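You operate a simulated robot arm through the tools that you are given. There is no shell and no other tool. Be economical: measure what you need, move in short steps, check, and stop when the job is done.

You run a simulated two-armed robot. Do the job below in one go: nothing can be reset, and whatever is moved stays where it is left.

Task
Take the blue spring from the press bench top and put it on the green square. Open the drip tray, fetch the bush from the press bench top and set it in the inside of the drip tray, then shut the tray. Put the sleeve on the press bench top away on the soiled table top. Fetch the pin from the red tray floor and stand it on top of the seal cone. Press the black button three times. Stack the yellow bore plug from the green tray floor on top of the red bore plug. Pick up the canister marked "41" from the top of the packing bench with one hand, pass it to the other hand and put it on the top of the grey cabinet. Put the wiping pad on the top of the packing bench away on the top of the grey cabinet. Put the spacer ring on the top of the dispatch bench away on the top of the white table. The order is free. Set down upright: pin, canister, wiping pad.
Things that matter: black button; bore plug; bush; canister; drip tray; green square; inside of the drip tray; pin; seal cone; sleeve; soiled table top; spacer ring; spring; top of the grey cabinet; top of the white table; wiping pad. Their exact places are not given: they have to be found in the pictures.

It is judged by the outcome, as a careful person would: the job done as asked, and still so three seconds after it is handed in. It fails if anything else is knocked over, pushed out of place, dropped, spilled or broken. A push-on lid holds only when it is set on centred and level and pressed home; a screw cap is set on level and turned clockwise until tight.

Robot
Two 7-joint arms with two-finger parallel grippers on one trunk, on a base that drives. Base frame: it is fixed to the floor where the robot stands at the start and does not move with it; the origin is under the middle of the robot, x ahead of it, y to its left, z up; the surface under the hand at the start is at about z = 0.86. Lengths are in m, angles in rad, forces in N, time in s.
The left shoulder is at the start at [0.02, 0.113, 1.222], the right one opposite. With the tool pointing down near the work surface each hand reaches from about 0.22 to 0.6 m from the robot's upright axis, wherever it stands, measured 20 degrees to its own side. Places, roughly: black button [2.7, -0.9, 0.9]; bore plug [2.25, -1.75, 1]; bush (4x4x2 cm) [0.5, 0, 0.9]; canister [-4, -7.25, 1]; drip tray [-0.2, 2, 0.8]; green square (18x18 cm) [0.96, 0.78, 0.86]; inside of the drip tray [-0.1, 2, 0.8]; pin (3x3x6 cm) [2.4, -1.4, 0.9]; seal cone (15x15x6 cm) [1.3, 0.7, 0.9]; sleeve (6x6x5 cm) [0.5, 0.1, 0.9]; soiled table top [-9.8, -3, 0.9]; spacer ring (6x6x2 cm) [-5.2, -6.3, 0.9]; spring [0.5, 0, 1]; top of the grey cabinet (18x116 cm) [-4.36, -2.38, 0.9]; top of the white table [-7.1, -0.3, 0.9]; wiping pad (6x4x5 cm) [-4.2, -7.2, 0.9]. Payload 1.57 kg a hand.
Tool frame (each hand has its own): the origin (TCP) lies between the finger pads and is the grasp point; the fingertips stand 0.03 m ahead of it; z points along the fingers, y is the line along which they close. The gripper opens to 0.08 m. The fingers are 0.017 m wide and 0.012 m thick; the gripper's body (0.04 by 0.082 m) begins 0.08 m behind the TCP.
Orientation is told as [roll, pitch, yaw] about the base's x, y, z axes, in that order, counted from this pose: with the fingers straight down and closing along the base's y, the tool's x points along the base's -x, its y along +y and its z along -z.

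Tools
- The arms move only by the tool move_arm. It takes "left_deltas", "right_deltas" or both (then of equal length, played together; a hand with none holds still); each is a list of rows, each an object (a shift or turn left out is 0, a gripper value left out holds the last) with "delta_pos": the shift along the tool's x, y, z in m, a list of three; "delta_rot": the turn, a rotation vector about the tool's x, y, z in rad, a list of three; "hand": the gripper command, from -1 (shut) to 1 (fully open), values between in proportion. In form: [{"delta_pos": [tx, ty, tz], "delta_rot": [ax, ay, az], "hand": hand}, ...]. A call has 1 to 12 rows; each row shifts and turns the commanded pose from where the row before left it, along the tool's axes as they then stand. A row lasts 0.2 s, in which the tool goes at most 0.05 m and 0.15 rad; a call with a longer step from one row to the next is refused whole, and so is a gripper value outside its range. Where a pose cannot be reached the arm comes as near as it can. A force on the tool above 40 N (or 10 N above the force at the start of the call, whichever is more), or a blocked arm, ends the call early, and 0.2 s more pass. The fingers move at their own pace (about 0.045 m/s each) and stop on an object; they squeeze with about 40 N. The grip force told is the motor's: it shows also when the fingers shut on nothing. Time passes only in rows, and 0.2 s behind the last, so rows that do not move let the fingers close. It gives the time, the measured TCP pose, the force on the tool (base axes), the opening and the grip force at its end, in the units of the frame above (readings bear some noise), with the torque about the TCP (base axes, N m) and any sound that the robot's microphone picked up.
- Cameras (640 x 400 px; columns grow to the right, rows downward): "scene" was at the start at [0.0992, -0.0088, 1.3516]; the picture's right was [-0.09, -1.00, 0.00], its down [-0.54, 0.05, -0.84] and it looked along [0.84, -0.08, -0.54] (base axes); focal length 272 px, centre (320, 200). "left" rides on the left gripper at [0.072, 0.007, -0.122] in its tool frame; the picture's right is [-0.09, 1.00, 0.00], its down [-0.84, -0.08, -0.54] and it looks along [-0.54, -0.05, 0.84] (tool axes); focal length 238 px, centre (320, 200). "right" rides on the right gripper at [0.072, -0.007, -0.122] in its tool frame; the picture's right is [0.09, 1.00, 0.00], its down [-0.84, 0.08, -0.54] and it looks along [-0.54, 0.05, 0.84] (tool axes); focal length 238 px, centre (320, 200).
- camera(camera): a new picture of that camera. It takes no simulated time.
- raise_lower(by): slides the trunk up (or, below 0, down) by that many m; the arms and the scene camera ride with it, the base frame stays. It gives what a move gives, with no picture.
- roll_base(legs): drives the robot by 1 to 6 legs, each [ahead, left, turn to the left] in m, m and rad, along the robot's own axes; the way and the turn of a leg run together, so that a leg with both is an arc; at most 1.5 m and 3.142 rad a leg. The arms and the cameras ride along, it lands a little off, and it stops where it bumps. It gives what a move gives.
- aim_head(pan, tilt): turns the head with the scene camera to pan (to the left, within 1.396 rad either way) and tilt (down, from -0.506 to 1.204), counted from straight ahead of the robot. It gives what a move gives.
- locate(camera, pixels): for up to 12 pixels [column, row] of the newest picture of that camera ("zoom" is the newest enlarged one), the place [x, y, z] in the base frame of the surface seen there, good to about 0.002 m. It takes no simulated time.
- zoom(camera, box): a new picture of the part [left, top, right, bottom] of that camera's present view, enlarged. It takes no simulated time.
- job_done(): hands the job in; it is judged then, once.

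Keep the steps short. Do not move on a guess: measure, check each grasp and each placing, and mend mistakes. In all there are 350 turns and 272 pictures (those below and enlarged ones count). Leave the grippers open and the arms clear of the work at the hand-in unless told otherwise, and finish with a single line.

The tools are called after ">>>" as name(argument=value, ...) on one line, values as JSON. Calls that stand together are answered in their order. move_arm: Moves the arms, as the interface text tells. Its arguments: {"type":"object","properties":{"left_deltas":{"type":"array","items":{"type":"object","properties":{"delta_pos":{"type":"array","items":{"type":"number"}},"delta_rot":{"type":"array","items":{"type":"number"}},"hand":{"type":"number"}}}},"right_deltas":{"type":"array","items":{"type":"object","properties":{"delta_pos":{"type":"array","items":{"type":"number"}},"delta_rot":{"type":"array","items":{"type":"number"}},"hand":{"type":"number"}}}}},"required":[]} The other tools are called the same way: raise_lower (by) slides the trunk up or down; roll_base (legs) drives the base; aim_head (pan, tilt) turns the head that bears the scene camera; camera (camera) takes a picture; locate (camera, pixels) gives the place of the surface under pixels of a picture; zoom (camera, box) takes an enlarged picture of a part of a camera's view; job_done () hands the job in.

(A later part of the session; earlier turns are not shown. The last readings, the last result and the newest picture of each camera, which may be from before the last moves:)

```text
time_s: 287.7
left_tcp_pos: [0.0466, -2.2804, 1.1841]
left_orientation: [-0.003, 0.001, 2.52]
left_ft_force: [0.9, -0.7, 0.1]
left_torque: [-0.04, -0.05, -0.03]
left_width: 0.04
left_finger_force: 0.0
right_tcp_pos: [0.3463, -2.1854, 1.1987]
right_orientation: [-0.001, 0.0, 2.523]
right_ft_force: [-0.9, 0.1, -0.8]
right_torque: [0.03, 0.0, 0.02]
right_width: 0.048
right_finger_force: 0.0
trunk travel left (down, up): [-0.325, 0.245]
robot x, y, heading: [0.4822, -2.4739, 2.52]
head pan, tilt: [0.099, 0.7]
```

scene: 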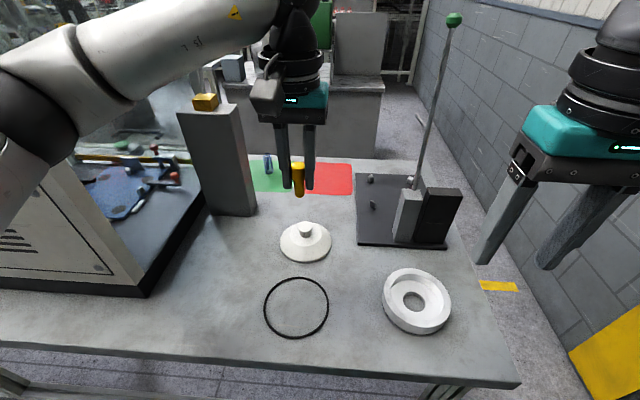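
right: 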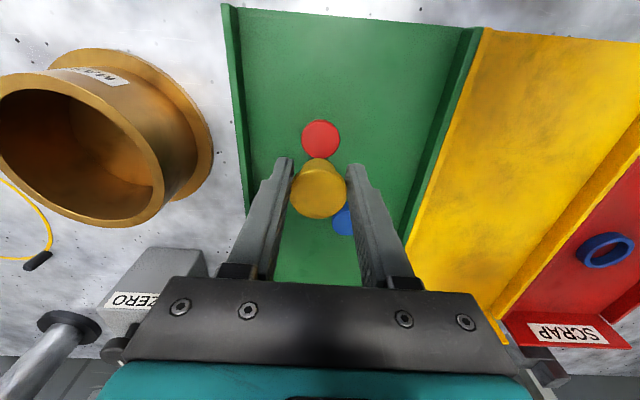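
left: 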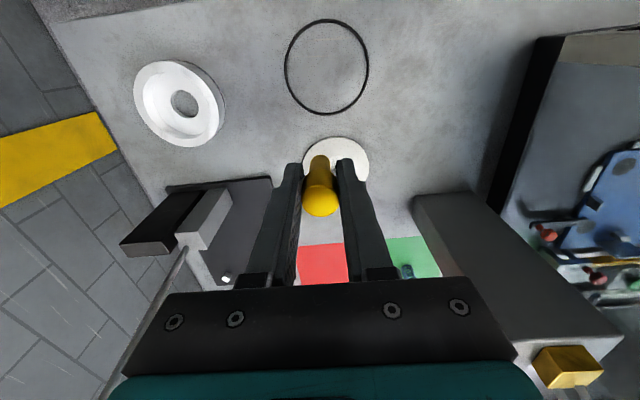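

>>> roll_base(legs=[[0, 0, -0.033], [1.3, 0, 0], [1.1, 0, 0]])

>>> aim_head(pan=0.0, tilt=0.3)

>>> camera(camera="scene")

>>> aim_head(pan=1.1, tilt=0.2)

>>> camera(camera="scene")

```text
time_s: 299.9
left_tcp_pos: [-1.8712, -0.8056, 1.1848]
left_orientation: [-0.004, 0.001, 2.507]
left_ft_force: [0.3, -0.4, 0.1]
left_torque: [0.01, -0.03, -0.01]
left_width: 0.0401
left_finger_force: 0.0
right_tcp_pos: [-1.5706, -0.7149, 1.1982]
right_orientation: [0.0, 0.001, 2.51]
right_ft_force: [-0.1, -0.4, -0.5]
right_torque: [0.0, -0.03, 0.01]
right_width: 0.048
right_finger_force: 0.1
trunk travel left (down, up): [-0.325, 0.245]
robot x, y, heading: [-1.4394, -1.0087, 2.502]
head pan, tilt: [0.099, 0.7]
```

```text
time_s: 300.8
left_tcp_pos: [-1.8719, -0.805, 1.1838]
left_orientation: [-0.004, 0.001, 2.508]
left_ft_force: [0.4, 0.4, 1.2]
left_torque: [0.02, 0.04, -0.01]
left_width: 0.0403
left_finger_force: 0.1
right_tcp_pos: [-1.5706, -0.7151, 1.1986]
right_orientation: [-0.001, 0.0, 2.51]
right_ft_force: [0.9, -0.7, 0.1]
right_torque: [0.02, -0.05, 0.04]
right_width: 0.0481
right_finger_force: 0.1
trunk travel left (down, up): [-0.325, 0.245]
robot x, y, heading: [-1.4406, -1.0077, 2.511]
head pan, tilt: [0.0, 0.3]
```

```text
170 pictures are left
```

scene: 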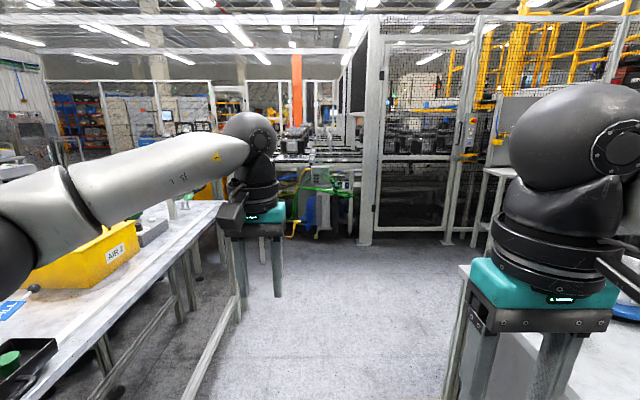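

```text
time_s: 302.1
left_tcp_pos: [-1.8715, -0.8064, 1.1862]
left_orientation: [-0.002, 0.001, 2.508]
left_ft_force: [0.4, 0.6, 0.1]
left_torque: [-0.02, -0.02, 0.01]
left_width: 0.04
left_finger_force: 0.0
right_tcp_pos: [-1.5707, -0.7151, 1.1992]
right_orientation: [0.001, 0.001, 2.509]
right_ft_force: [-0.3, -0.4, -0.1]
right_torque: [0.0, -0.04, 0.0]
right_width: 0.0484
right_finger_force: 0.0
trunk travel left (down, up): [-0.325, 0.245]
robot x, y, heading: [-1.4456, -1.0105, 2.505]
head pan, tilt: [1.1, 0.201]
```

```text
169 pictures are left
```

scene: 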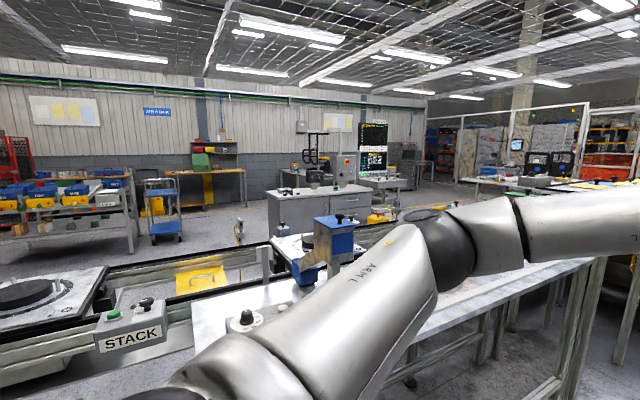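

>>> roll_base(legs=[[0, 0, -1.58], [0, 0, -1.58], [0, 1.0, 0], [0, 1.0, 0]])

>>> aim_head(pan=0.0, tilt=0.7)

>>> camera(camera="scene")

```text
time_s: 319.7
left_tcp_pos: [0.2213, 0.289, 1.1839]
left_orientation: [-0.003, 0.003, -0.674]
left_ft_force: [0.4, -0.2, -0.2]
left_torque: [-0.02, 0.04, 0.0]
left_width: 0.0402
left_finger_force: 0.0
right_tcp_pos: [-0.084, 0.2099, 1.1992]
right_orientation: [0.001, -0.001, -0.674]
right_ft_force: [0.7, -0.1, 0.7]
right_torque: [-0.04, -0.01, -0.02]
right_width: 0.048
right_finger_force: 0.0
trunk travel left (down, up): [-0.325, 0.245]
robot x, y, heading: [-0.2, 0.5102, -0.669]
head pan, tilt: [1.1, 0.201]
```

```text
time_s: 321.0
left_tcp_pos: [0.2204, 0.2894, 1.1844]
left_orientation: [-0.005, 0.002, -0.675]
left_ft_force: [-0.4, 0.3, -0.1]
left_torque: [0.03, 0.04, 0.04]
left_width: 0.04
left_finger_force: 0.1
right_tcp_pos: [-0.0841, 0.2097, 1.1991]
right_orientation: [-0.001, 0.002, -0.674]
right_ft_force: [0.4, 0.4, 0.1]
right_torque: [0.0, 0.0, -0.02]
right_width: 0.048
right_finger_force: 0.1
trunk travel left (down, up): [-0.325, 0.245]
robot x, y, heading: [-0.1998, 0.5121, -0.67]
head pan, tilt: [0.0, 0.7]
```

```text
168 pictures are left
```

scene: 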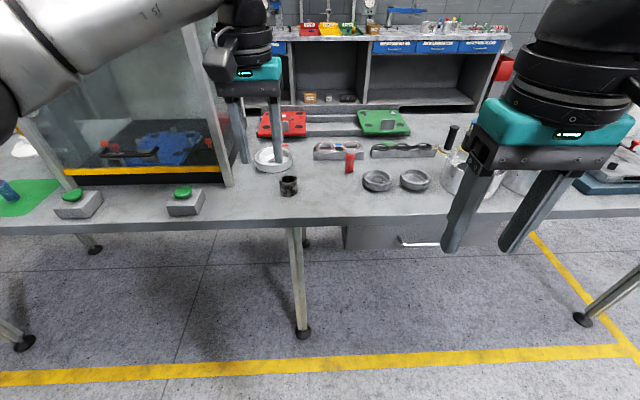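

>>> roll_base(legs=[[0.33, -0.03, 0.015]])

>>> move_arm(left_deltas=[{"hand": 1}, {}, {}, {}])

>>> camera(camera="left")

```text
time_s: 323.2
left_tcp_pos: [0.4747, 0.065, 1.1842]
left_orientation: [-0.004, 0.003, -0.654]
left_ft_force: [0.5, -1.2, 0.0]
left_torque: [0.05, 0.02, 0.01]
left_width: 0.0399
left_finger_force: 0.1
right_tcp_pos: [0.1711, -0.0214, 1.198]
right_orientation: [0.0, 0.001, -0.655]
right_ft_force: [0.9, -1.2, 0.2]
right_torque: [0.02, 0.03, 0.05]
right_width: 0.0479
right_finger_force: 0.0
trunk travel left (down, up): [-0.325, 0.245]
robot x, y, heading: [0.0529, 0.2767, -0.652]
head pan, tilt: [0.0, 0.7]
```

```text
time_s: 324.2
left_tcp_pos: [0.4747, 0.0641, 1.1844]
left_orientation: [-0.003, 0.0, -0.653]
left_ft_force: [-0.8, -0.2, 0.4]
left_torque: [0.03, -0.05, 0.02]
left_width: 0.08
left_finger_force: 0.1
right_tcp_pos: [0.1708, -0.0204, 1.1986]
right_orientation: [0.001, 0.0, -0.654]
right_ft_force: [0.0, -0.4, -0.9]
right_torque: [0.0, -0.02, 0.0]
right_width: 0.0482
right_finger_force: 0.0
trunk travel left (down, up): [-0.325, 0.245]
robot x, y, heading: [0.0488, 0.2755, -0.654]
head pan, tilt: [0.0, 0.7]
```

```text
167 pictures are left
```

left: 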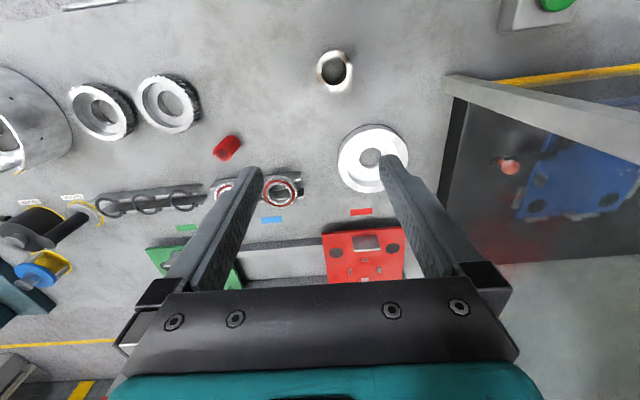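

>>> zoom(camera="left", box=[300, 40, 370, 105])

>>> locate(camera="left", pixels=[[319, 71], [351, 75], [334, 53], [333, 90], [320, 78], [335, 70]])

```text
6.15 times, centred on (335, 72) of left
```

zoom: 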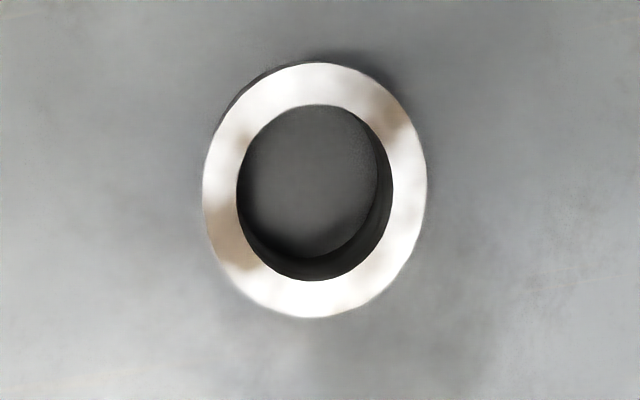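

```text
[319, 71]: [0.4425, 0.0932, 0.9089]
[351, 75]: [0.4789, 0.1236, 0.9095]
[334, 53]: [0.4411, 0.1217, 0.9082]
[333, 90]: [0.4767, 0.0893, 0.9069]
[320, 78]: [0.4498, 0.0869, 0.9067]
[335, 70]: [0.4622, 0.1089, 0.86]
```

>>> locate(camera="zoom", pixels=[[210, 190], [422, 190], [318, 70], [315, 312]])

```text
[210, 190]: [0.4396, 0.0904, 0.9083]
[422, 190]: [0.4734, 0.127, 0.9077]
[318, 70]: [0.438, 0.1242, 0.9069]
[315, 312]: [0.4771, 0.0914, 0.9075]
```

>>> move_arm(left_deltas=[{"delta_pos": [0.02, 0.012, 0]}, {"delta_pos": [0.0207, 0.012, 0]}, {"delta_pos": [0, 0, 0.045]}, {"delta_pos": [0, 0, 0.045]}, {"delta_pos": [0, 0, 0.045]}, {"delta_pos": [0, 0, 0.045]}, {}])

>>> zoom(camera="left", box=[200, 60, 440, 210])

```text
time_s: 325.8
left_tcp_pos: [0.4562, 0.1068, 1.005]
left_orientation: [-0.005, 0.001, -0.655]
left_ft_force: [0.3, 0.0, 0.6]
left_torque: [0.04, -0.05, 0.01]
left_width: 0.0798
left_finger_force: 0.2
right_tcp_pos: [0.1714, -0.0208, 1.1979]
right_orientation: [0.001, 0.001, -0.651]
right_ft_force: [-0.3, -0.2, -0.2]
right_torque: [-0.02, 0.02, 0.0]
right_width: 0.048
right_finger_force: 0.0
trunk travel left (down, up): [-0.325, 0.245]
robot x, y, heading: [0.0489, 0.2734, -0.654]
head pan, tilt: [0.0, 0.7]
```

```text
2.67 times, centred on (320, 135) of left
```

zoom: 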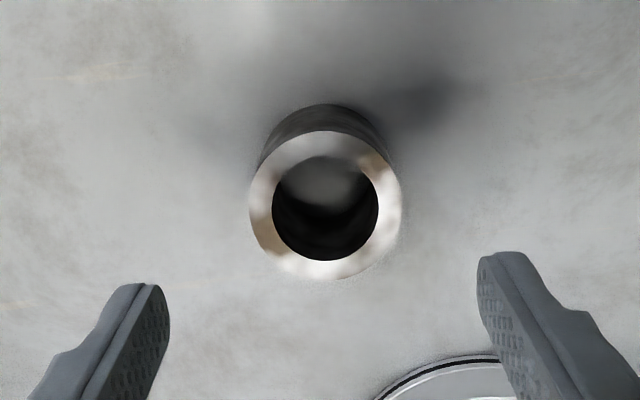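

>>> move_arm(left_deltas=[{"delta_pos": [0, 0, 0.045]}, {"delta_pos": [0, 0, 0.04]}, {"delta_pos": [0, 0, 0.023]}, {}, {"hand": -1}, {}, {}, {}])

>>> move_arm(left_deltas=[{"delta_pos": [0, 0, -0.01]}, {"delta_pos": [0, 0, -0.03]}, {"delta_pos": [0, 0, -0.04]}, {"delta_pos": [0, 0, -0.04]}, {"delta_pos": [0, 0, -0.04]}, {"delta_pos": [0, 0, -0.04]}, {"delta_pos": [0, 0, -0.04]}])

>>> camera(camera="left")

```text
time_s: 327.6
left_tcp_pos: [0.4567, 0.1074, 0.8954]
left_orientation: [-0.001, 0.002, -0.652]
left_ft_force: [1.2, 0.9, 0.0]
left_torque: [0.08, -0.1, -0.01]
left_width: 0.0538
left_finger_force: 35.6
right_tcp_pos: [0.1708, -0.0199, 1.1985]
right_orientation: [-0.001, -0.001, -0.652]
right_ft_force: [-0.1, 0.2, 0.0]
right_torque: [0.02, -0.01, 0.01]
right_width: 0.0482
right_finger_force: 0.0
trunk travel left (down, up): [-0.325, 0.245]
robot x, y, heading: [0.0479, 0.2762, -0.652]
head pan, tilt: [0.0, 0.7]
```

```text
time_s: 329.2
left_tcp_pos: [0.4581, 0.1111, 1.1369]
left_orientation: [-0.003, 0.001, -0.654]
left_ft_force: [-0.1, 0.1, -4.0]
left_torque: [0.01, -0.02, -0.03]
left_width: 0.0535
left_finger_force: 39.8
right_tcp_pos: [0.1715, -0.0215, 1.1983]
right_orientation: [0.0, -0.002, -0.653]
right_ft_force: [0.7, 0.4, 0.9]
right_torque: [0.02, 0.0, 0.0]
right_width: 0.0481
right_finger_force: 0.1
trunk travel left (down, up): [-0.325, 0.245]
robot x, y, heading: [0.0513, 0.2759, -0.655]
head pan, tilt: [0.0, 0.7]
```

```text
164 pictures are left
```

left: 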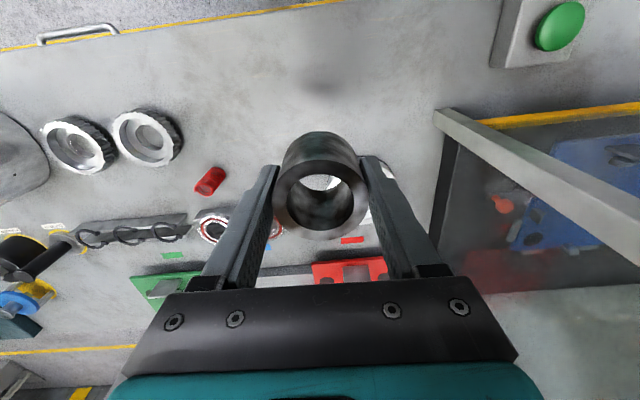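

Sleeve is held. Backing out, and driving round to the outer aisle to see the way west.

>>> roll_base(legs=[[-0.38, 0, 0], [0, -1.0, 0], [0, -0.94, 0], [1.25, 0, 0], [1.25, 0, 0]])

>>> aim_head(pan=-1.39, tilt=0.25)

>>> camera(camera="scene")

```text
time_s: 352.8
left_tcp_pos: [0.9449, -2.7537, 1.1354]
left_orientation: [-0.003, 0.001, -0.663]
left_ft_force: [0.0, 0.1, -4.8]
left_torque: [-0.01, 0.0, -0.03]
left_width: 0.053
left_finger_force: 39.9
right_tcp_pos: [0.6555, -2.8822, 1.1984]
right_orientation: [-0.001, 0.0, -0.663]
right_ft_force: [-0.4, 0.1, 0.6]
right_torque: [0.02, -0.01, -0.01]
right_width: 0.048
right_finger_force: 0.1
trunk travel left (down, up): [-0.325, 0.245]
robot x, y, heading: [0.5343, -2.5836, -0.662]
head pan, tilt: [0.0, 0.7]
```

```text
time_s: 354.4
left_tcp_pos: [0.9425, -2.7537, 1.1361]
left_orientation: [-0.002, 0.001, -0.663]
left_ft_force: [0.2, 0.4, -5.0]
left_torque: [-0.01, 0.04, 0.0]
left_width: 0.0534
left_finger_force: 39.3
right_tcp_pos: [0.6552, -2.8841, 1.1994]
right_orientation: [0.0, 0.0, -0.662]
right_ft_force: [0.2, -0.6, 1.0]
right_torque: [0.01, 0.0, 0.04]
right_width: 0.0482
right_finger_force: 0.0
trunk travel left (down, up): [-0.325, 0.245]
robot x, y, heading: [0.5365, -2.5848, -0.664]
head pan, tilt: [-1.389, 0.25]
```

```text
163 pictures are left
```

scene: 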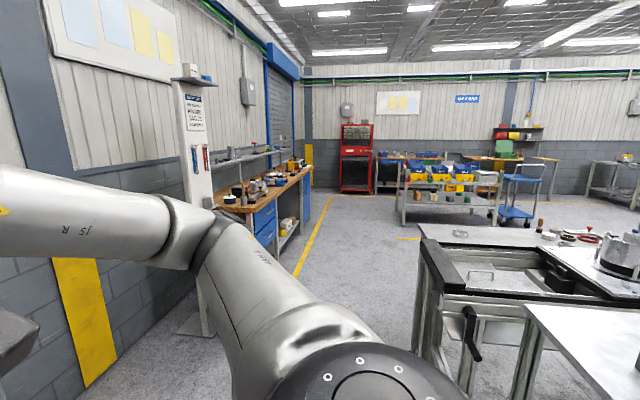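

>>> locate(camera="scene", pixels=[[310, 245], [275, 245], [420, 245], [405, 222], [505, 228], [357, 192], [420, 340], [500, 165], [560, 190], [240, 200], [200, 325], [345, 215]])

>>> zoom(camera="scene", box=[320, 110, 640, 260])

```text
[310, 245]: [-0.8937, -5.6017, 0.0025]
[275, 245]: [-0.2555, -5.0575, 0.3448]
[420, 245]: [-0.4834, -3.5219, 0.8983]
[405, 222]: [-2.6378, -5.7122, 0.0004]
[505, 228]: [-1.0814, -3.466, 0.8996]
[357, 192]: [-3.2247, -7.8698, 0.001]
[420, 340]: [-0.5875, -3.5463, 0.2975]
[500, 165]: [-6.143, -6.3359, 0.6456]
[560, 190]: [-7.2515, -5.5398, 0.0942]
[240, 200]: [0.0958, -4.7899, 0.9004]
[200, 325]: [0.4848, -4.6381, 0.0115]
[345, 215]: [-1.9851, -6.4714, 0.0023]
```

```text
2.00 times, centred on (480, 185) of scene
```

zoom: 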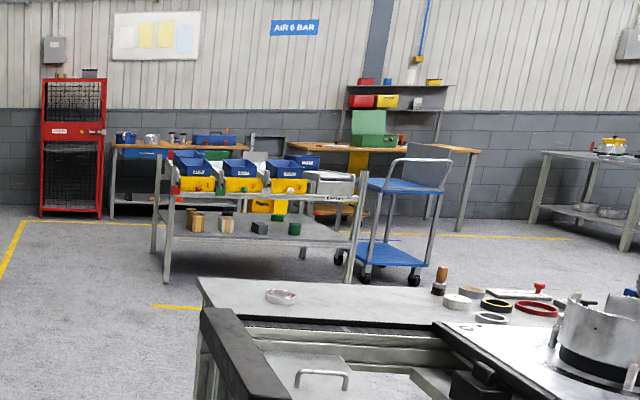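

>>> roll_base(legs=[[0.3, 0, 0], [0, 0, -1.561], [1.5, 0, 0], [1.5, 0, 0], [1.2, 0, 0]])

>>> aim_head(pan=0.5, tilt=0.35)

>>> camera(camera="scene")

>>> aim_head(pan=-0.5, tilt=0.35)

>>> camera(camera="scene")

```text
time_s: 379.8
left_tcp_pos: [-1.8116, -6.6001, 1.1363]
left_orientation: [-0.004, 0.002, -2.214]
left_ft_force: [0.3, 0.0, -4.8]
left_torque: [-0.01, 0.01, 0.01]
left_width: 0.0532
left_finger_force: 39.9
right_tcp_pos: [-1.9448, -6.3143, 1.1982]
right_orientation: [0.001, -0.001, -2.214]
right_ft_force: [1.0, 0.0, -0.2]
right_torque: [0.01, 0.04, 0.01]
right_width: 0.0482
right_finger_force: 0.0
trunk travel left (down, up): [-0.325, 0.245]
robot x, y, heading: [-1.6454, -6.1859, -2.212]
head pan, tilt: [-1.389, 0.25]
```

```text
time_s: 381.6
left_tcp_pos: [-1.8105, -6.5999, 1.1357]
left_orientation: [-0.002, 0.002, -2.214]
left_ft_force: [-0.2, -0.1, -4.8]
left_torque: [0.0, -0.01, -0.01]
left_width: 0.0534
left_finger_force: 40.1
right_tcp_pos: [-1.9431, -6.3141, 1.1996]
right_orientation: [0.002, 0.0, -2.215]
right_ft_force: [0.0, 0.5, -0.1]
right_torque: [-0.01, -0.01, 0.02]
right_width: 0.0477
right_finger_force: 0.0
trunk travel left (down, up): [-0.325, 0.245]
robot x, y, heading: [-1.6479, -6.1897, -2.219]
head pan, tilt: [0.499, 0.351]
```

```text
161 pictures are left
```

scene: 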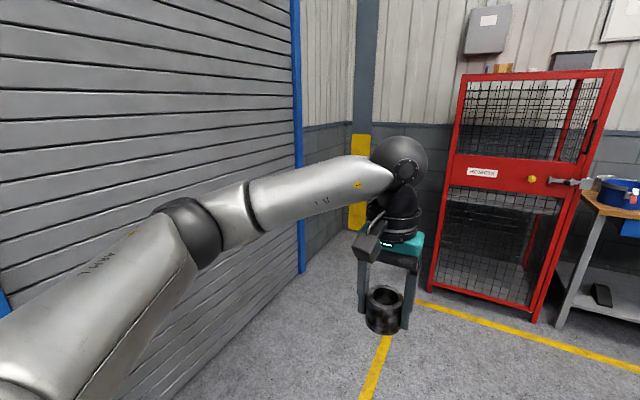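

```text
time_s: 382.9
left_tcp_pos: [-1.8105, -6.6, 1.1361]
left_orientation: [-0.002, 0.001, -2.216]
left_ft_force: [-0.2, 0.3, -4.0]
left_torque: [0.03, 0.02, 0.01]
left_width: 0.0534
left_finger_force: 40.5
right_tcp_pos: [-1.9444, -6.3143, 1.1985]
right_orientation: [0.0, 0.001, -2.215]
right_ft_force: [-0.6, 0.7, -0.3]
right_torque: [-0.01, 0.02, 0.02]
right_width: 0.0479
right_finger_force: 0.0
trunk travel left (down, up): [-0.325, 0.245]
robot x, y, heading: [-1.6482, -6.1872, -2.223]
head pan, tilt: [-0.499, 0.351]
```

```text
160 pictures are left
```

scene: 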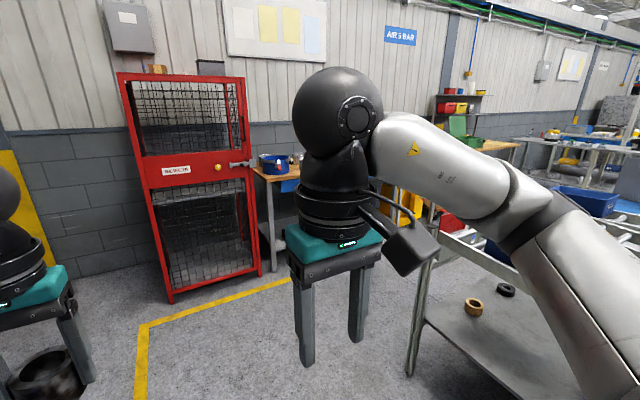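

>>> locate(camera="scene", pixels=[[262, 178], [275, 268], [170, 300], [250, 270], [410, 370], [425, 320], [430, 250], [290, 165], [500, 150], [480, 320]])

>>> aim_head(pan=-1.0, tilt=0.3)

>>> camera(camera="scene")

```text
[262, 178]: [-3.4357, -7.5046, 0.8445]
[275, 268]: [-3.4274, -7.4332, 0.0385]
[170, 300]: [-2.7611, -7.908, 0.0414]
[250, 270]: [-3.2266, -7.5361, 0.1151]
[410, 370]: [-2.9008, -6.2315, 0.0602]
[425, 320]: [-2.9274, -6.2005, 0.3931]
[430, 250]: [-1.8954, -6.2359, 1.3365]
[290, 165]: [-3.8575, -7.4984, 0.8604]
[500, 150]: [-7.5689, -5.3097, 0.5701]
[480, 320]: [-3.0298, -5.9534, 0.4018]
```

```text
time_s: 383.8
left_tcp_pos: [-1.8105, -6.6012, 1.1353]
left_orientation: [-0.001, 0.001, -2.215]
left_ft_force: [0.7, -0.1, -4.4]
left_torque: [0.01, 0.0, -0.01]
left_width: 0.0533
left_finger_force: 40.0
right_tcp_pos: [-1.9435, -6.314, 1.1989]
right_orientation: [-0.001, 0.001, -2.216]
right_ft_force: [0.0, 0.0, 0.6]
right_torque: [0.01, 0.03, 0.03]
right_width: 0.048
right_finger_force: 0.1
trunk travel left (down, up): [-0.325, 0.245]
robot x, y, heading: [-1.649, -6.1879, -2.215]
head pan, tilt: [-1.0, 0.3]
```

```text
159 pictures are left
```

scene: 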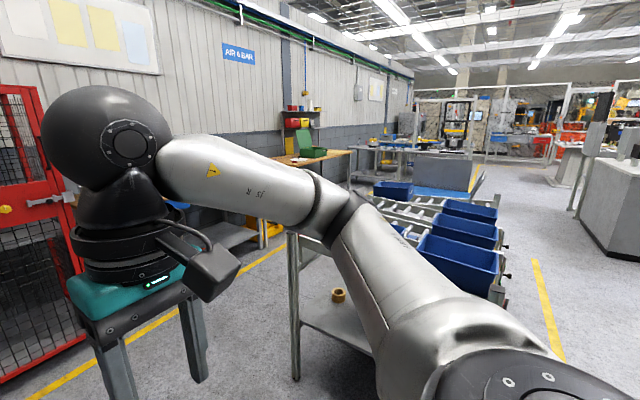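

>>> roll_base(legs=[[1.42, 0, 0], [0, -0.6, 0]])

>>> aim_head(pan=-1.3, tilt=0.45)

>>> camera(camera="scene")

>>> aim_head(pan=-0.4, tilt=0.5)

>>> camera(camera="scene")

```text
time_s: 393.8
left_tcp_pos: [-3.1489, -7.3545, 1.1356]
left_orientation: [-0.001, 0.002, -2.243]
left_ft_force: [-0.5, -0.6, -4.2]
left_torque: [0.01, -0.02, -0.03]
left_width: 0.0536
left_finger_force: 39.8
right_tcp_pos: [-3.2738, -7.0647, 1.1986]
right_orientation: [-0.001, 0.001, -2.242]
right_ft_force: [-0.2, 0.0, 0.5]
right_torque: [0.0, 0.05, 0.02]
right_width: 0.0479
right_finger_force: 0.0
trunk travel left (down, up): [-0.325, 0.245]
robot x, y, heading: [-2.9769, -6.9453, -2.242]
head pan, tilt: [-1.0, 0.3]
```

```text
time_s: 394.6
left_tcp_pos: [-3.1482, -7.3537, 1.1355]
left_orientation: [-0.002, 0.003, -2.243]
left_ft_force: [0.1, 0.6, -4.1]
left_torque: [0.0, -0.02, -0.03]
left_width: 0.0534
left_finger_force: 39.9
right_tcp_pos: [-3.2735, -7.0644, 1.199]
right_orientation: [0.001, 0.0, -2.241]
right_ft_force: [-0.1, 0.6, 0.4]
right_torque: [0.01, 0.04, 0.0]
right_width: 0.0479
right_finger_force: 0.0
trunk travel left (down, up): [-0.325, 0.245]
robot x, y, heading: [-2.9725, -6.9495, -2.245]
head pan, tilt: [-1.3, 0.45]
```

```text
158 pictures are left
```

scene: 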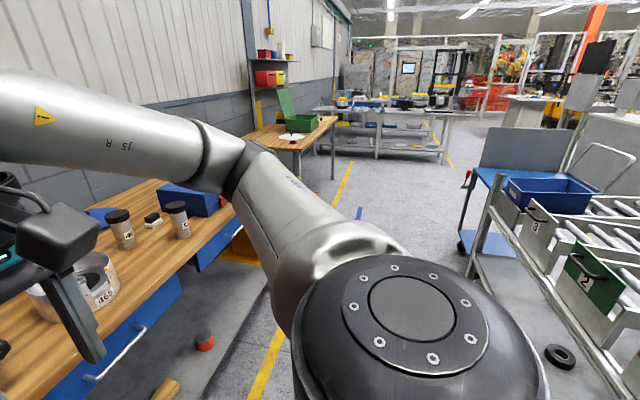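

```text
time_s: 395.8
left_tcp_pos: [-3.1482, -7.3537, 1.1363]
left_orientation: [-0.001, 0.003, -2.243]
left_ft_force: [-1.0, -0.2, -4.0]
left_torque: [0.04, 0.0, -0.02]
left_width: 0.0535
left_finger_force: 40.2
right_tcp_pos: [-3.2725, -7.0643, 1.1996]
right_orientation: [0.0, 0.0, -2.242]
right_ft_force: [-0.1, -0.7, -0.1]
right_torque: [-0.01, 0.01, 0.0]
right_width: 0.0481
right_finger_force: 0.1
trunk travel left (down, up): [-0.325, 0.245]
robot x, y, heading: [-2.9745, -6.9459, -2.242]
head pan, tilt: [-0.4, 0.499]
```

```text
157 pictures are left
```

scene: 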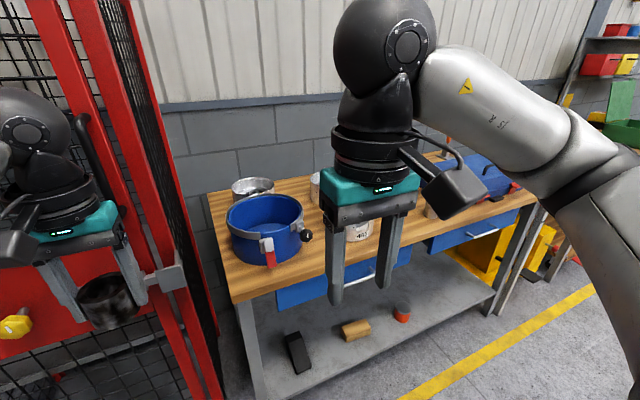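

>>> roll_base(legs=[[0, 0, 0.02], [0, -1.1, 0]])

>>> aim_head(pan=-1.2, tilt=0.45)

>>> camera(camera="scene")

>>> locate(camera="scene", pixels=[[460, 250], [500, 300], [280, 160], [320, 180], [320, 230], [330, 130], [420, 180], [300, 270]])

```text
time_s: 401.9
left_tcp_pos: [-4.0427, -6.659, 1.1357]
left_orientation: [-0.001, 0.004, -2.24]
left_ft_force: [-0.4, -0.3, -3.8]
left_torque: [0.01, 0.01, 0.02]
left_width: 0.0533
left_finger_force: 40.6
right_tcp_pos: [-4.1683, -6.3696, 1.1988]
right_orientation: [0.0, -0.001, -2.24]
right_ft_force: [-0.1, -0.6, 0.3]
right_torque: [-0.01, -0.01, 0.0]
right_width: 0.0479
right_finger_force: 0.0
trunk travel left (down, up): [-0.325, 0.245]
robot x, y, heading: [-3.8696, -6.251, -2.234]
head pan, tilt: [-0.4, 0.499]
```

```text
time_s: 403.1
left_tcp_pos: [-4.0417, -6.6595, 1.1351]
left_orientation: [0.0, 0.001, -2.238]
left_ft_force: [0.2, -0.5, -4.6]
left_torque: [0.01, -0.02, -0.01]
left_width: 0.0536
left_finger_force: 40.1
right_tcp_pos: [-4.1675, -6.3718, 1.1994]
right_orientation: [-0.001, -0.002, -2.24]
right_ft_force: [0.2, -1.2, -0.3]
right_torque: [0.0, 0.0, 0.03]
right_width: 0.0481
right_finger_force: 0.1
trunk travel left (down, up): [-0.325, 0.245]
robot x, y, heading: [-3.8714, -6.2523, -2.238]
head pan, tilt: [-1.201, 0.45]
```

```text
156 pictures are left
```

scene: 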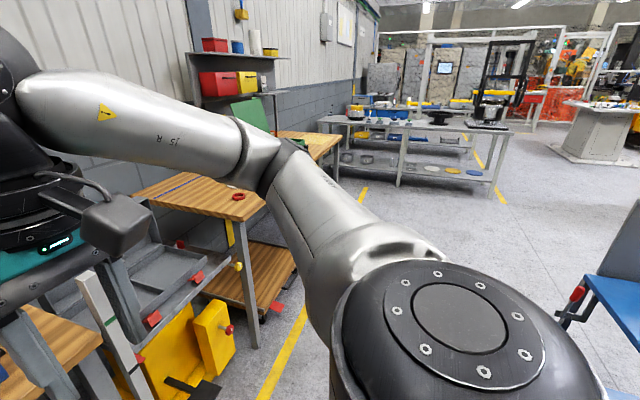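

```text
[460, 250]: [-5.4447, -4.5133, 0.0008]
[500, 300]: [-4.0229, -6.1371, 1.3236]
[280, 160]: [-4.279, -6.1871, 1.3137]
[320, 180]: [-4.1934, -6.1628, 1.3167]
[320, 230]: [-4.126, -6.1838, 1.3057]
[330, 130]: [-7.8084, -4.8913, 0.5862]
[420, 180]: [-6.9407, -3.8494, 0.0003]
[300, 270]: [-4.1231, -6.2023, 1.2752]
```

>>> locate(camera="scene", pixels=[[238, 197], [265, 200], [240, 220], [230, 340], [232, 330], [195, 277], [250, 340], [180, 245], [290, 265], [205, 385], [580, 290], [140, 190]])

>>> zoom(camera="scene", box=[120, 160, 300, 270])

```text
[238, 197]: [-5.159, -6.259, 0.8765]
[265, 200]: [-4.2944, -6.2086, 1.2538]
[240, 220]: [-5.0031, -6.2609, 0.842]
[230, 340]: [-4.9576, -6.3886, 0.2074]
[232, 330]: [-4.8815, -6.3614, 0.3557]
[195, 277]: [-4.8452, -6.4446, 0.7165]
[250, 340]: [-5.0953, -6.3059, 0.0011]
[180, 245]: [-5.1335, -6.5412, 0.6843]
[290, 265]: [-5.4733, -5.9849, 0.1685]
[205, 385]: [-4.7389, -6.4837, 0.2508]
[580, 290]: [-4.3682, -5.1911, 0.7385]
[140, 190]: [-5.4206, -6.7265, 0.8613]
```

```text
3.56 times, centred on (210, 215) of scene
```

zoom: 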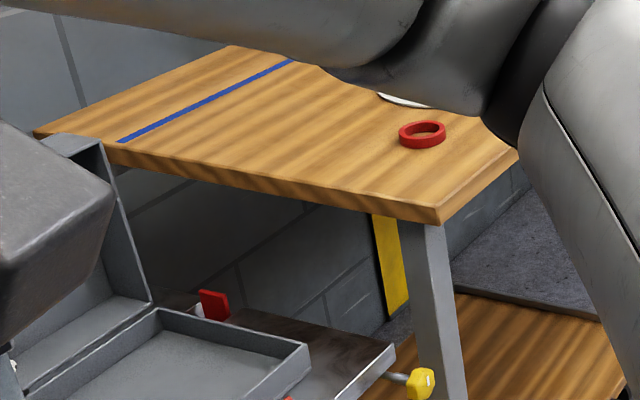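

>>> roll_base(legs=[[0, 0, 0.014], [0, -0.88, 0], [0.22, 0, 0]])

>>> aim_head(pan=-0.3, tilt=0.7)

>>> camera(camera="scene")

```text
time_s: 409.4
left_tcp_pos: [-4.8778, -6.2887, 1.1364]
left_orientation: [-0.001, 0.004, -2.235]
left_ft_force: [-0.9, 0.2, -4.1]
left_torque: [0.0, -0.04, 0.0]
left_width: 0.0534
left_finger_force: 39.8
right_tcp_pos: [-5.0065, -6.001, 1.1997]
right_orientation: [-0.001, 0.0, -2.236]
right_ft_force: [-0.2, -0.1, -0.4]
right_torque: [0.02, 0.01, 0.03]
right_width: 0.0481
right_finger_force: 0.0
trunk travel left (down, up): [-0.325, 0.245]
robot x, y, heading: [-4.7089, -5.8831, -2.236]
head pan, tilt: [-1.201, 0.45]
```

```text
time_s: 410.6
left_tcp_pos: [-4.8778, -6.2891, 1.1376]
left_orientation: [-0.001, 0.003, -2.235]
left_ft_force: [-0.4, 0.0, -3.8]
left_torque: [0.02, 0.01, -0.01]
left_width: 0.0533
left_finger_force: 39.6
right_tcp_pos: [-5.0057, -6.0005, 1.1986]
right_orientation: [0.0, 0.0, -2.235]
right_ft_force: [-0.3, -0.2, 0.2]
right_torque: [0.0, 0.04, 0.02]
right_width: 0.0481
right_finger_force: 0.1
trunk travel left (down, up): [-0.325, 0.245]
robot x, y, heading: [-4.708, -5.8839, -2.235]
head pan, tilt: [-0.3, 0.7]
```

```text
154 pictures are left
```

scene: 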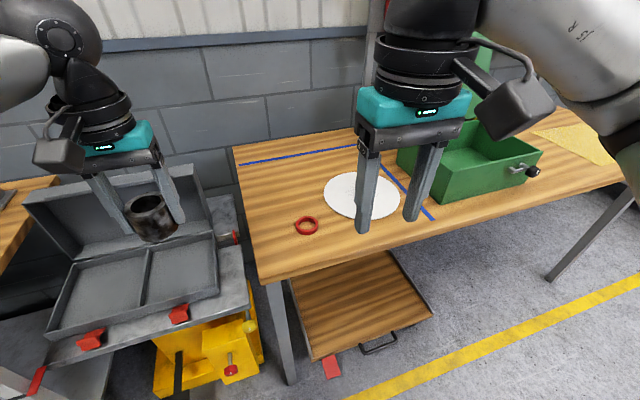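

>>> roll_base(legs=[[0.1, 0, 0.01]])

>>> zoom(camera="scene", box=[230, 180, 390, 280])

>>> camera(camera="right")

```text
time_s: 411.7
left_tcp_pos: [-4.9336, -6.3695, 1.1354]
left_orientation: [-0.004, 0.004, -2.224]
left_ft_force: [-0.3, -0.9, -3.9]
left_torque: [0.05, 0.04, 0.0]
left_width: 0.0534
left_finger_force: 39.8
right_tcp_pos: [-5.0656, -6.0816, 1.1986]
right_orientation: [-0.001, 0.0, -2.224]
right_ft_force: [0.0, -0.2, -0.3]
right_torque: [0.03, -0.02, 0.0]
right_width: 0.048
right_finger_force: 0.0
trunk travel left (down, up): [-0.325, 0.245]
robot x, y, heading: [-4.7666, -5.9588, -2.223]
head pan, tilt: [-0.3, 0.7]
```

```text
4.00 times, centred on (310, 230) of scene
```

zoom: 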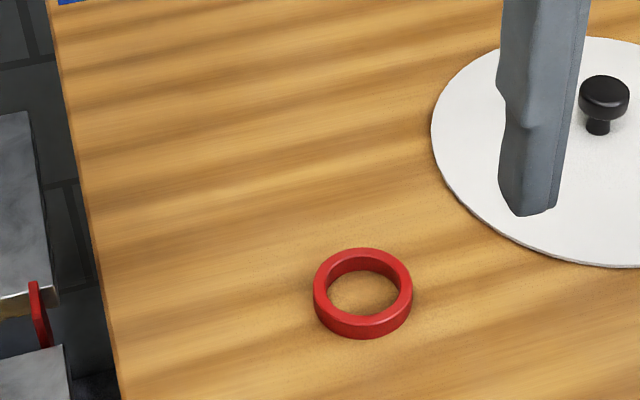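

```text
152 pictures are left
```

right: 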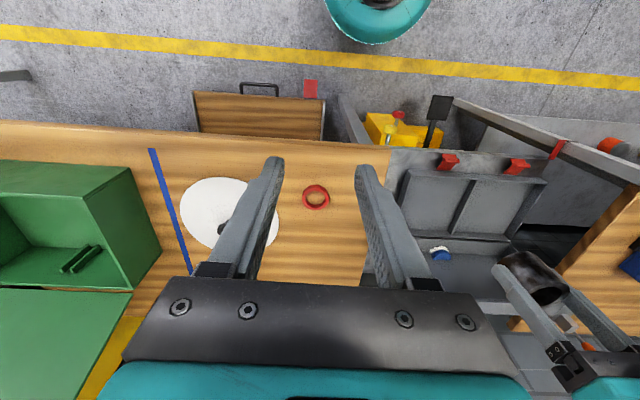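

>>> locate(camera="right", pixels=[[304, 196], [327, 196], [315, 186], [315, 208], [345, 210], [316, 197]])

>>> locate(camera="zoom", pixels=[[320, 285], [407, 280], [365, 254], [362, 318], [362, 290]])

```text
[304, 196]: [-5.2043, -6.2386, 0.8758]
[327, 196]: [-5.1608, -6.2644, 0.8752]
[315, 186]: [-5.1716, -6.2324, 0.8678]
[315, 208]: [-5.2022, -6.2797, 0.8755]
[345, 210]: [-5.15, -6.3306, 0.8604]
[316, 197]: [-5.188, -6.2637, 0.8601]
```

```text
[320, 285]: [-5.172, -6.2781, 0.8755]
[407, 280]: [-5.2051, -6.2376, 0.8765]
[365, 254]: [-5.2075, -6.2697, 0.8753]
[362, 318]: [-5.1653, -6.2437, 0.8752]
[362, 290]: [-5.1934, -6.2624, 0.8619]
```

>>> move_arm(right_deltas=[{"delta_pos": [-0.043, 0.002, 0], "hand": 1}, {"delta_pos": [-0.043, 0.002, 0]}, {"delta_pos": [-0.043, 0.002, 0]}, {"delta_pos": [-0.043, 0.002, 0]}, {"delta_pos": [-0.041, 0.002, 0]}, {"delta_pos": [0, 0, 0.045]}, {"delta_pos": [0, 0, 0.045]}, {"delta_pos": [0, 0, 0.045]}, {"delta_pos": [0, 0, 0.045]}, {}])

>>> zoom(camera="right", box=[200, 60, 440, 210])

```text
time_s: 413.9
left_tcp_pos: [-4.9336, -6.3685, 1.137]
left_orientation: [-0.001, 0.005, -2.224]
left_ft_force: [0.0, 0.2, -4.0]
left_torque: [0.01, 0.0, -0.02]
left_width: 0.0534
left_finger_force: 40.0
right_tcp_pos: [-5.1836, -6.2566, 1.018]
right_orientation: [-0.002, -0.002, -2.223]
right_ft_force: [-0.2, 0.1, 0.1]
right_torque: [0.05, -0.01, 0.02]
right_width: 0.08
right_finger_force: 0.1
trunk travel left (down, up): [-0.325, 0.245]
robot x, y, heading: [-4.7684, -5.957, -2.222]
head pan, tilt: [-0.3, 0.7]
```

```text
2.67 times, centred on (320, 135) of right
```

zoom: 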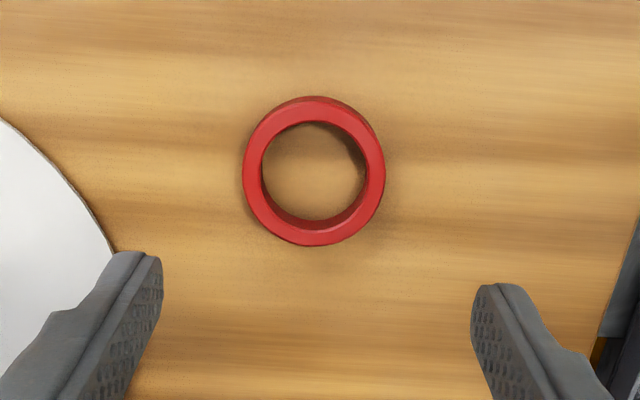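

>>> move_arm(right_deltas=[{"delta_pos": [-0.002, 0, 0.045]}, {"delta_pos": [0, 0, 0.04]}, {"delta_pos": [0, 0, 0.03]}, {"delta_pos": [0, 0, 0.01]}, {}, {"hand": -1}, {}, {}, {}])

>>> move_arm(right_deltas=[{"delta_pos": [0, 0, -0.005]}, {"delta_pos": [0, 0, -0.015]}, {"delta_pos": [0, 0, -0.02]}, {}])

>>> camera(camera="right")

```text
time_s: 415.9
left_tcp_pos: [-4.9325, -6.3678, 1.1359]
left_orientation: [-0.002, 0.004, -2.224]
left_ft_force: [-0.6, 0.4, -3.6]
left_torque: [0.02, 0.0, 0.0]
left_width: 0.053
left_finger_force: 40.7
right_tcp_pos: [-5.1854, -6.2608, 0.8937]
right_orientation: [-0.001, 0.001, -2.223]
right_ft_force: [0.5, 0.4, 0.4]
right_torque: [-0.02, 0.0, -0.01]
right_width: 0.0582
right_finger_force: 37.9
trunk travel left (down, up): [-0.325, 0.245]
robot x, y, heading: [-4.7706, -5.9551, -2.224]
head pan, tilt: [-0.3, 0.7]
```

```text
time_s: 416.9
left_tcp_pos: [-4.9337, -6.3681, 1.1346]
left_orientation: [-0.002, 0.004, -2.223]
left_ft_force: [0.4, -0.6, -3.9]
left_torque: [0.03, -0.04, -0.04]
left_width: 0.0532
left_finger_force: 40.2
right_tcp_pos: [-5.1874, -6.2603, 0.9345]
right_orientation: [0.002, 0.0, -2.222]
right_ft_force: [-1.3, -0.7, -0.9]
right_torque: [0.02, -0.02, -0.01]
right_width: 0.0584
right_finger_force: 40.7
trunk travel left (down, up): [-0.325, 0.245]
robot x, y, heading: [-4.7647, -5.9592, -2.22]
head pan, tilt: [-0.3, 0.7]
```

```text
150 pictures are left
```

right: 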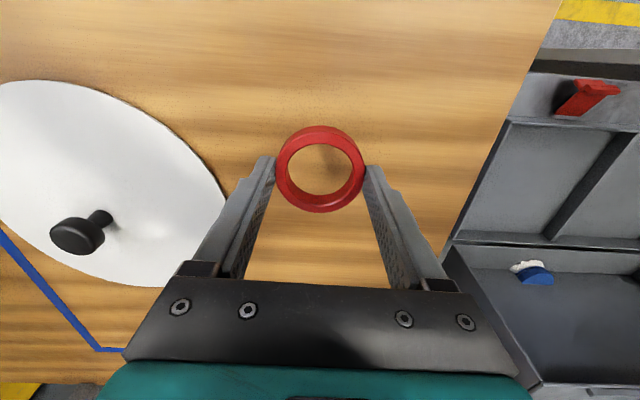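

>>> move_arm(right_deltas=[{"delta_pos": [0, 0, -0.025]}, {"delta_pos": [0, 0, -0.03]}, {"delta_pos": [0, 0, -0.03]}, {"delta_pos": [0, 0, -0.03]}, {"delta_pos": [0.02, 0, -0.03]}, {"delta_pos": [0.03, 0, -0.03]}, {"delta_pos": [0.03, 0, -0.02]}, {"delta_pos": [0.03, 0, 0]}, {"delta_pos": [0.03, 0, 0]}, {"delta_pos": [0.02, 0, 0]}, {}])

>>> aim_head(pan=-1.3, tilt=0.3)

>>> camera(camera="scene")

```text
time_s: 419.3
left_tcp_pos: [-4.9339, -6.3676, 1.1362]
left_orientation: [-0.001, 0.003, -2.223]
left_ft_force: [0.0, -1.2, -3.8]
left_torque: [0.01, 0.02, 0.01]
left_width: 0.0534
left_finger_force: 40.0
right_tcp_pos: [-5.0924, -6.1314, 1.129]
right_orientation: [0.0, 0.001, -2.224]
right_ft_force: [0.9, 0.4, -0.9]
right_torque: [0.03, -0.01, 0.02]
right_width: 0.0584
right_finger_force: 40.2
trunk travel left (down, up): [-0.325, 0.245]
robot x, y, heading: [-4.7687, -5.9585, -2.22]
head pan, tilt: [-0.3, 0.7]
```

```text
time_s: 420.6
left_tcp_pos: [-4.9329, -6.368, 1.1345]
left_orientation: [-0.001, 0.004, -2.223]
left_ft_force: [0.0, 0.4, -4.3]
left_torque: [0.02, 0.03, -0.02]
left_width: 0.0535
left_finger_force: 40.0
right_tcp_pos: [-5.0937, -6.1325, 1.1286]
right_orientation: [0.0, 0.0, -2.222]
right_ft_force: [0.4, 1.0, -0.2]
right_torque: [0.02, 0.0, -0.01]
right_width: 0.0582
right_finger_force: 40.1
trunk travel left (down, up): [-0.325, 0.245]
robot x, y, heading: [-4.7662, -5.9539, -2.226]
head pan, tilt: [-1.3, 0.3]
```

```text
149 pictures are left
```

scene: 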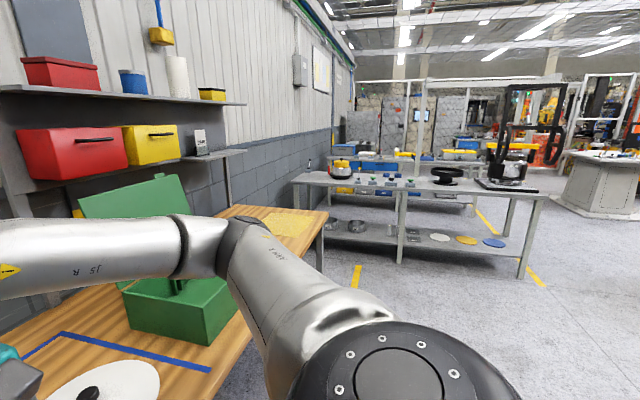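

>>> locate(camera="scene", pixels=[[300, 185], [525, 275], [540, 195], [400, 262], [340, 160], [480, 160], [600, 200], [560, 210], [450, 145], [600, 155], [400, 150], [515, 180]])

>>> zoom(camera="scene", box=[280, 90, 640, 290])

```text
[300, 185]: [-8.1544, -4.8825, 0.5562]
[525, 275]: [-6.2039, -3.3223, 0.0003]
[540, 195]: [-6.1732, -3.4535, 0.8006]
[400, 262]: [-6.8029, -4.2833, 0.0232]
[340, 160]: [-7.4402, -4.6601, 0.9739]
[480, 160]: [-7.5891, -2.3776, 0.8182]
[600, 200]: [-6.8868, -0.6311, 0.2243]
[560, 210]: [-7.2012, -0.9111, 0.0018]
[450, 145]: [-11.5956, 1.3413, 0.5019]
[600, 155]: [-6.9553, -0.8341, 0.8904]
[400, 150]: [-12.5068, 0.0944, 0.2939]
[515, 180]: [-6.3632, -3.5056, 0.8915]
```

```text
1.78 times, centred on (460, 190) of scene
```

zoom: 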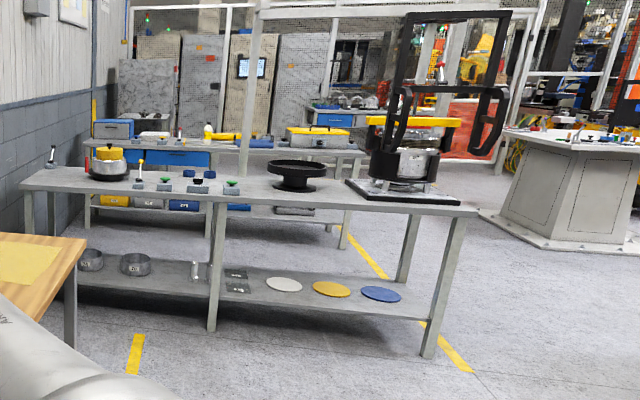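

>>> roll_base(legs=[[-0.2, 0, 0], [0, -0.9, 0], [0, 0, -1.57], [0.8, 0, 0]])

>>> aim_head(pan=-0.3, tilt=0.3)

>>> camera(camera="scene")

```text
time_s: 434.1
left_tcp_pos: [-6.3554, -4.5773, 1.1353]
left_orientation: [-0.004, 0.003, 2.444]
left_ft_force: [-0.4, 0.4, -3.7]
left_torque: [-0.02, -0.03, 0.03]
left_width: 0.0533
left_finger_force: 40.0
right_tcp_pos: [-6.1129, -4.4307, 1.1291]
right_orientation: [0.001, -0.001, 2.443]
right_ft_force: [0.4, 1.0, -1.2]
right_torque: [0.0, 0.01, 0.01]
right_width: 0.0583
right_finger_force: 40.1
trunk travel left (down, up): [-0.325, 0.245]
robot x, y, heading: [-5.9522, -4.7638, 2.441]
head pan, tilt: [-1.3, 0.3]
```

```text
time_s: 435.3
left_tcp_pos: [-6.3551, -4.5789, 1.136]
left_orientation: [-0.002, 0.004, 2.444]
left_ft_force: [-0.1, 0.1, -4.0]
left_torque: [-0.02, -0.02, 0.01]
left_width: 0.0531
left_finger_force: 40.5
right_tcp_pos: [-6.114, -4.4302, 1.1289]
right_orientation: [0.0, 0.002, 2.445]
right_ft_force: [0.0, 0.5, -0.8]
right_torque: [-0.01, 0.0, -0.05]
right_width: 0.0581
right_finger_force: 40.1
trunk travel left (down, up): [-0.325, 0.245]
robot x, y, heading: [-5.9562, -4.7592, 2.445]
head pan, tilt: [-0.3, 0.3]
```

```text
147 pictures are left
```

scene: 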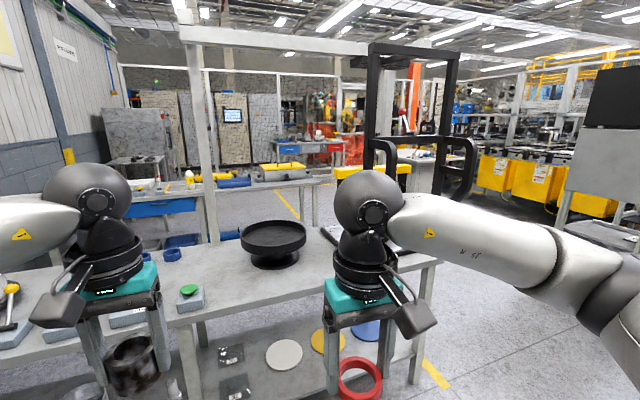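

>>> roll_base(legs=[[0, 0, 0.043], [0, -1.4, 0]])

>>> aim_head(pan=0.0, tilt=0.35)

>>> camera(camera="scene")

>>> aim_head(pan=-1.0, tilt=0.35)

>>> camera(camera="scene")

```text
time_s: 442.7
left_tcp_pos: [-5.5004, -3.4869, 1.1362]
left_orientation: [-0.002, 0.005, 2.469]
left_ft_force: [0.3, 0.1, -4.8]
left_torque: [0.04, 0.02, 0.02]
left_width: 0.0531
left_finger_force: 40.4
right_tcp_pos: [-5.2612, -3.3328, 1.1287]
right_orientation: [0.0, 0.0, 2.471]
right_ft_force: [0.6, 0.4, -0.3]
right_torque: [0.0, 0.04, 0.0]
right_width: 0.0582
right_finger_force: 39.9
trunk travel left (down, up): [-0.325, 0.245]
robot x, y, heading: [-5.0924, -3.6629, 2.469]
head pan, tilt: [-0.3, 0.3]
```

```text
time_s: 443.5
left_tcp_pos: [-5.5, -3.4875, 1.1361]
left_orientation: [-0.001, 0.004, 2.469]
left_ft_force: [0.1, -0.1, -3.8]
left_torque: [-0.01, 0.0, -0.03]
left_width: 0.0534
left_finger_force: 40.6
right_tcp_pos: [-5.2605, -3.3337, 1.1291]
right_orientation: [0.0, -0.001, 2.471]
right_ft_force: [1.2, 0.3, 0.0]
right_torque: [-0.03, -0.02, 0.03]
right_width: 0.0581
right_finger_force: 40.3
trunk travel left (down, up): [-0.325, 0.245]
robot x, y, heading: [-5.0923, -3.6621, 2.47]
head pan, tilt: [0.0, 0.351]
```

```text
146 pictures are left
```

scene: 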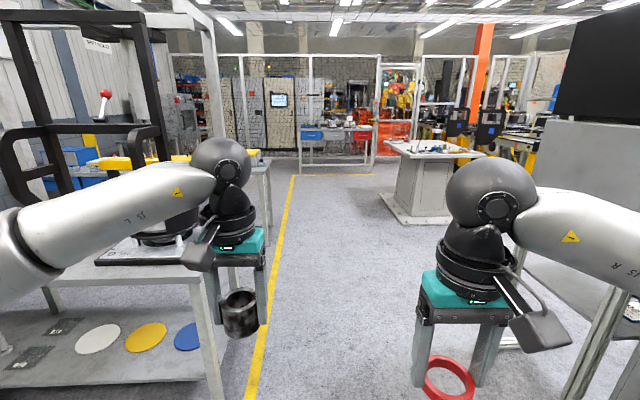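

```text
time_s: 444.8
left_tcp_pos: [-5.4992, -3.4871, 1.137]
left_orientation: [-0.002, 0.002, 2.469]
left_ft_force: [1.7, -0.2, -3.9]
left_torque: [-0.04, 0.01, 0.03]
left_width: 0.053
left_finger_force: 40.3
right_tcp_pos: [-5.2615, -3.3334, 1.1291]
right_orientation: [0.002, 0.001, 2.47]
right_ft_force: [-0.3, -0.2, 0.4]
right_torque: [0.02, -0.01, 0.0]
right_width: 0.0583
right_finger_force: 40.2
trunk travel left (down, up): [-0.325, 0.245]
robot x, y, heading: [-5.0936, -3.6537, 2.464]
head pan, tilt: [-1.0, 0.351]
```

```text
145 pictures are left
```

scene: 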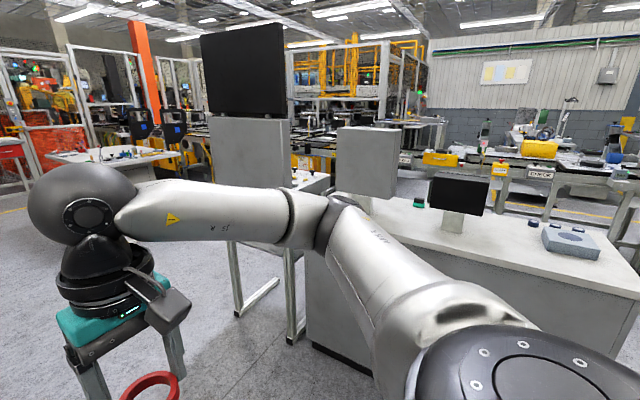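

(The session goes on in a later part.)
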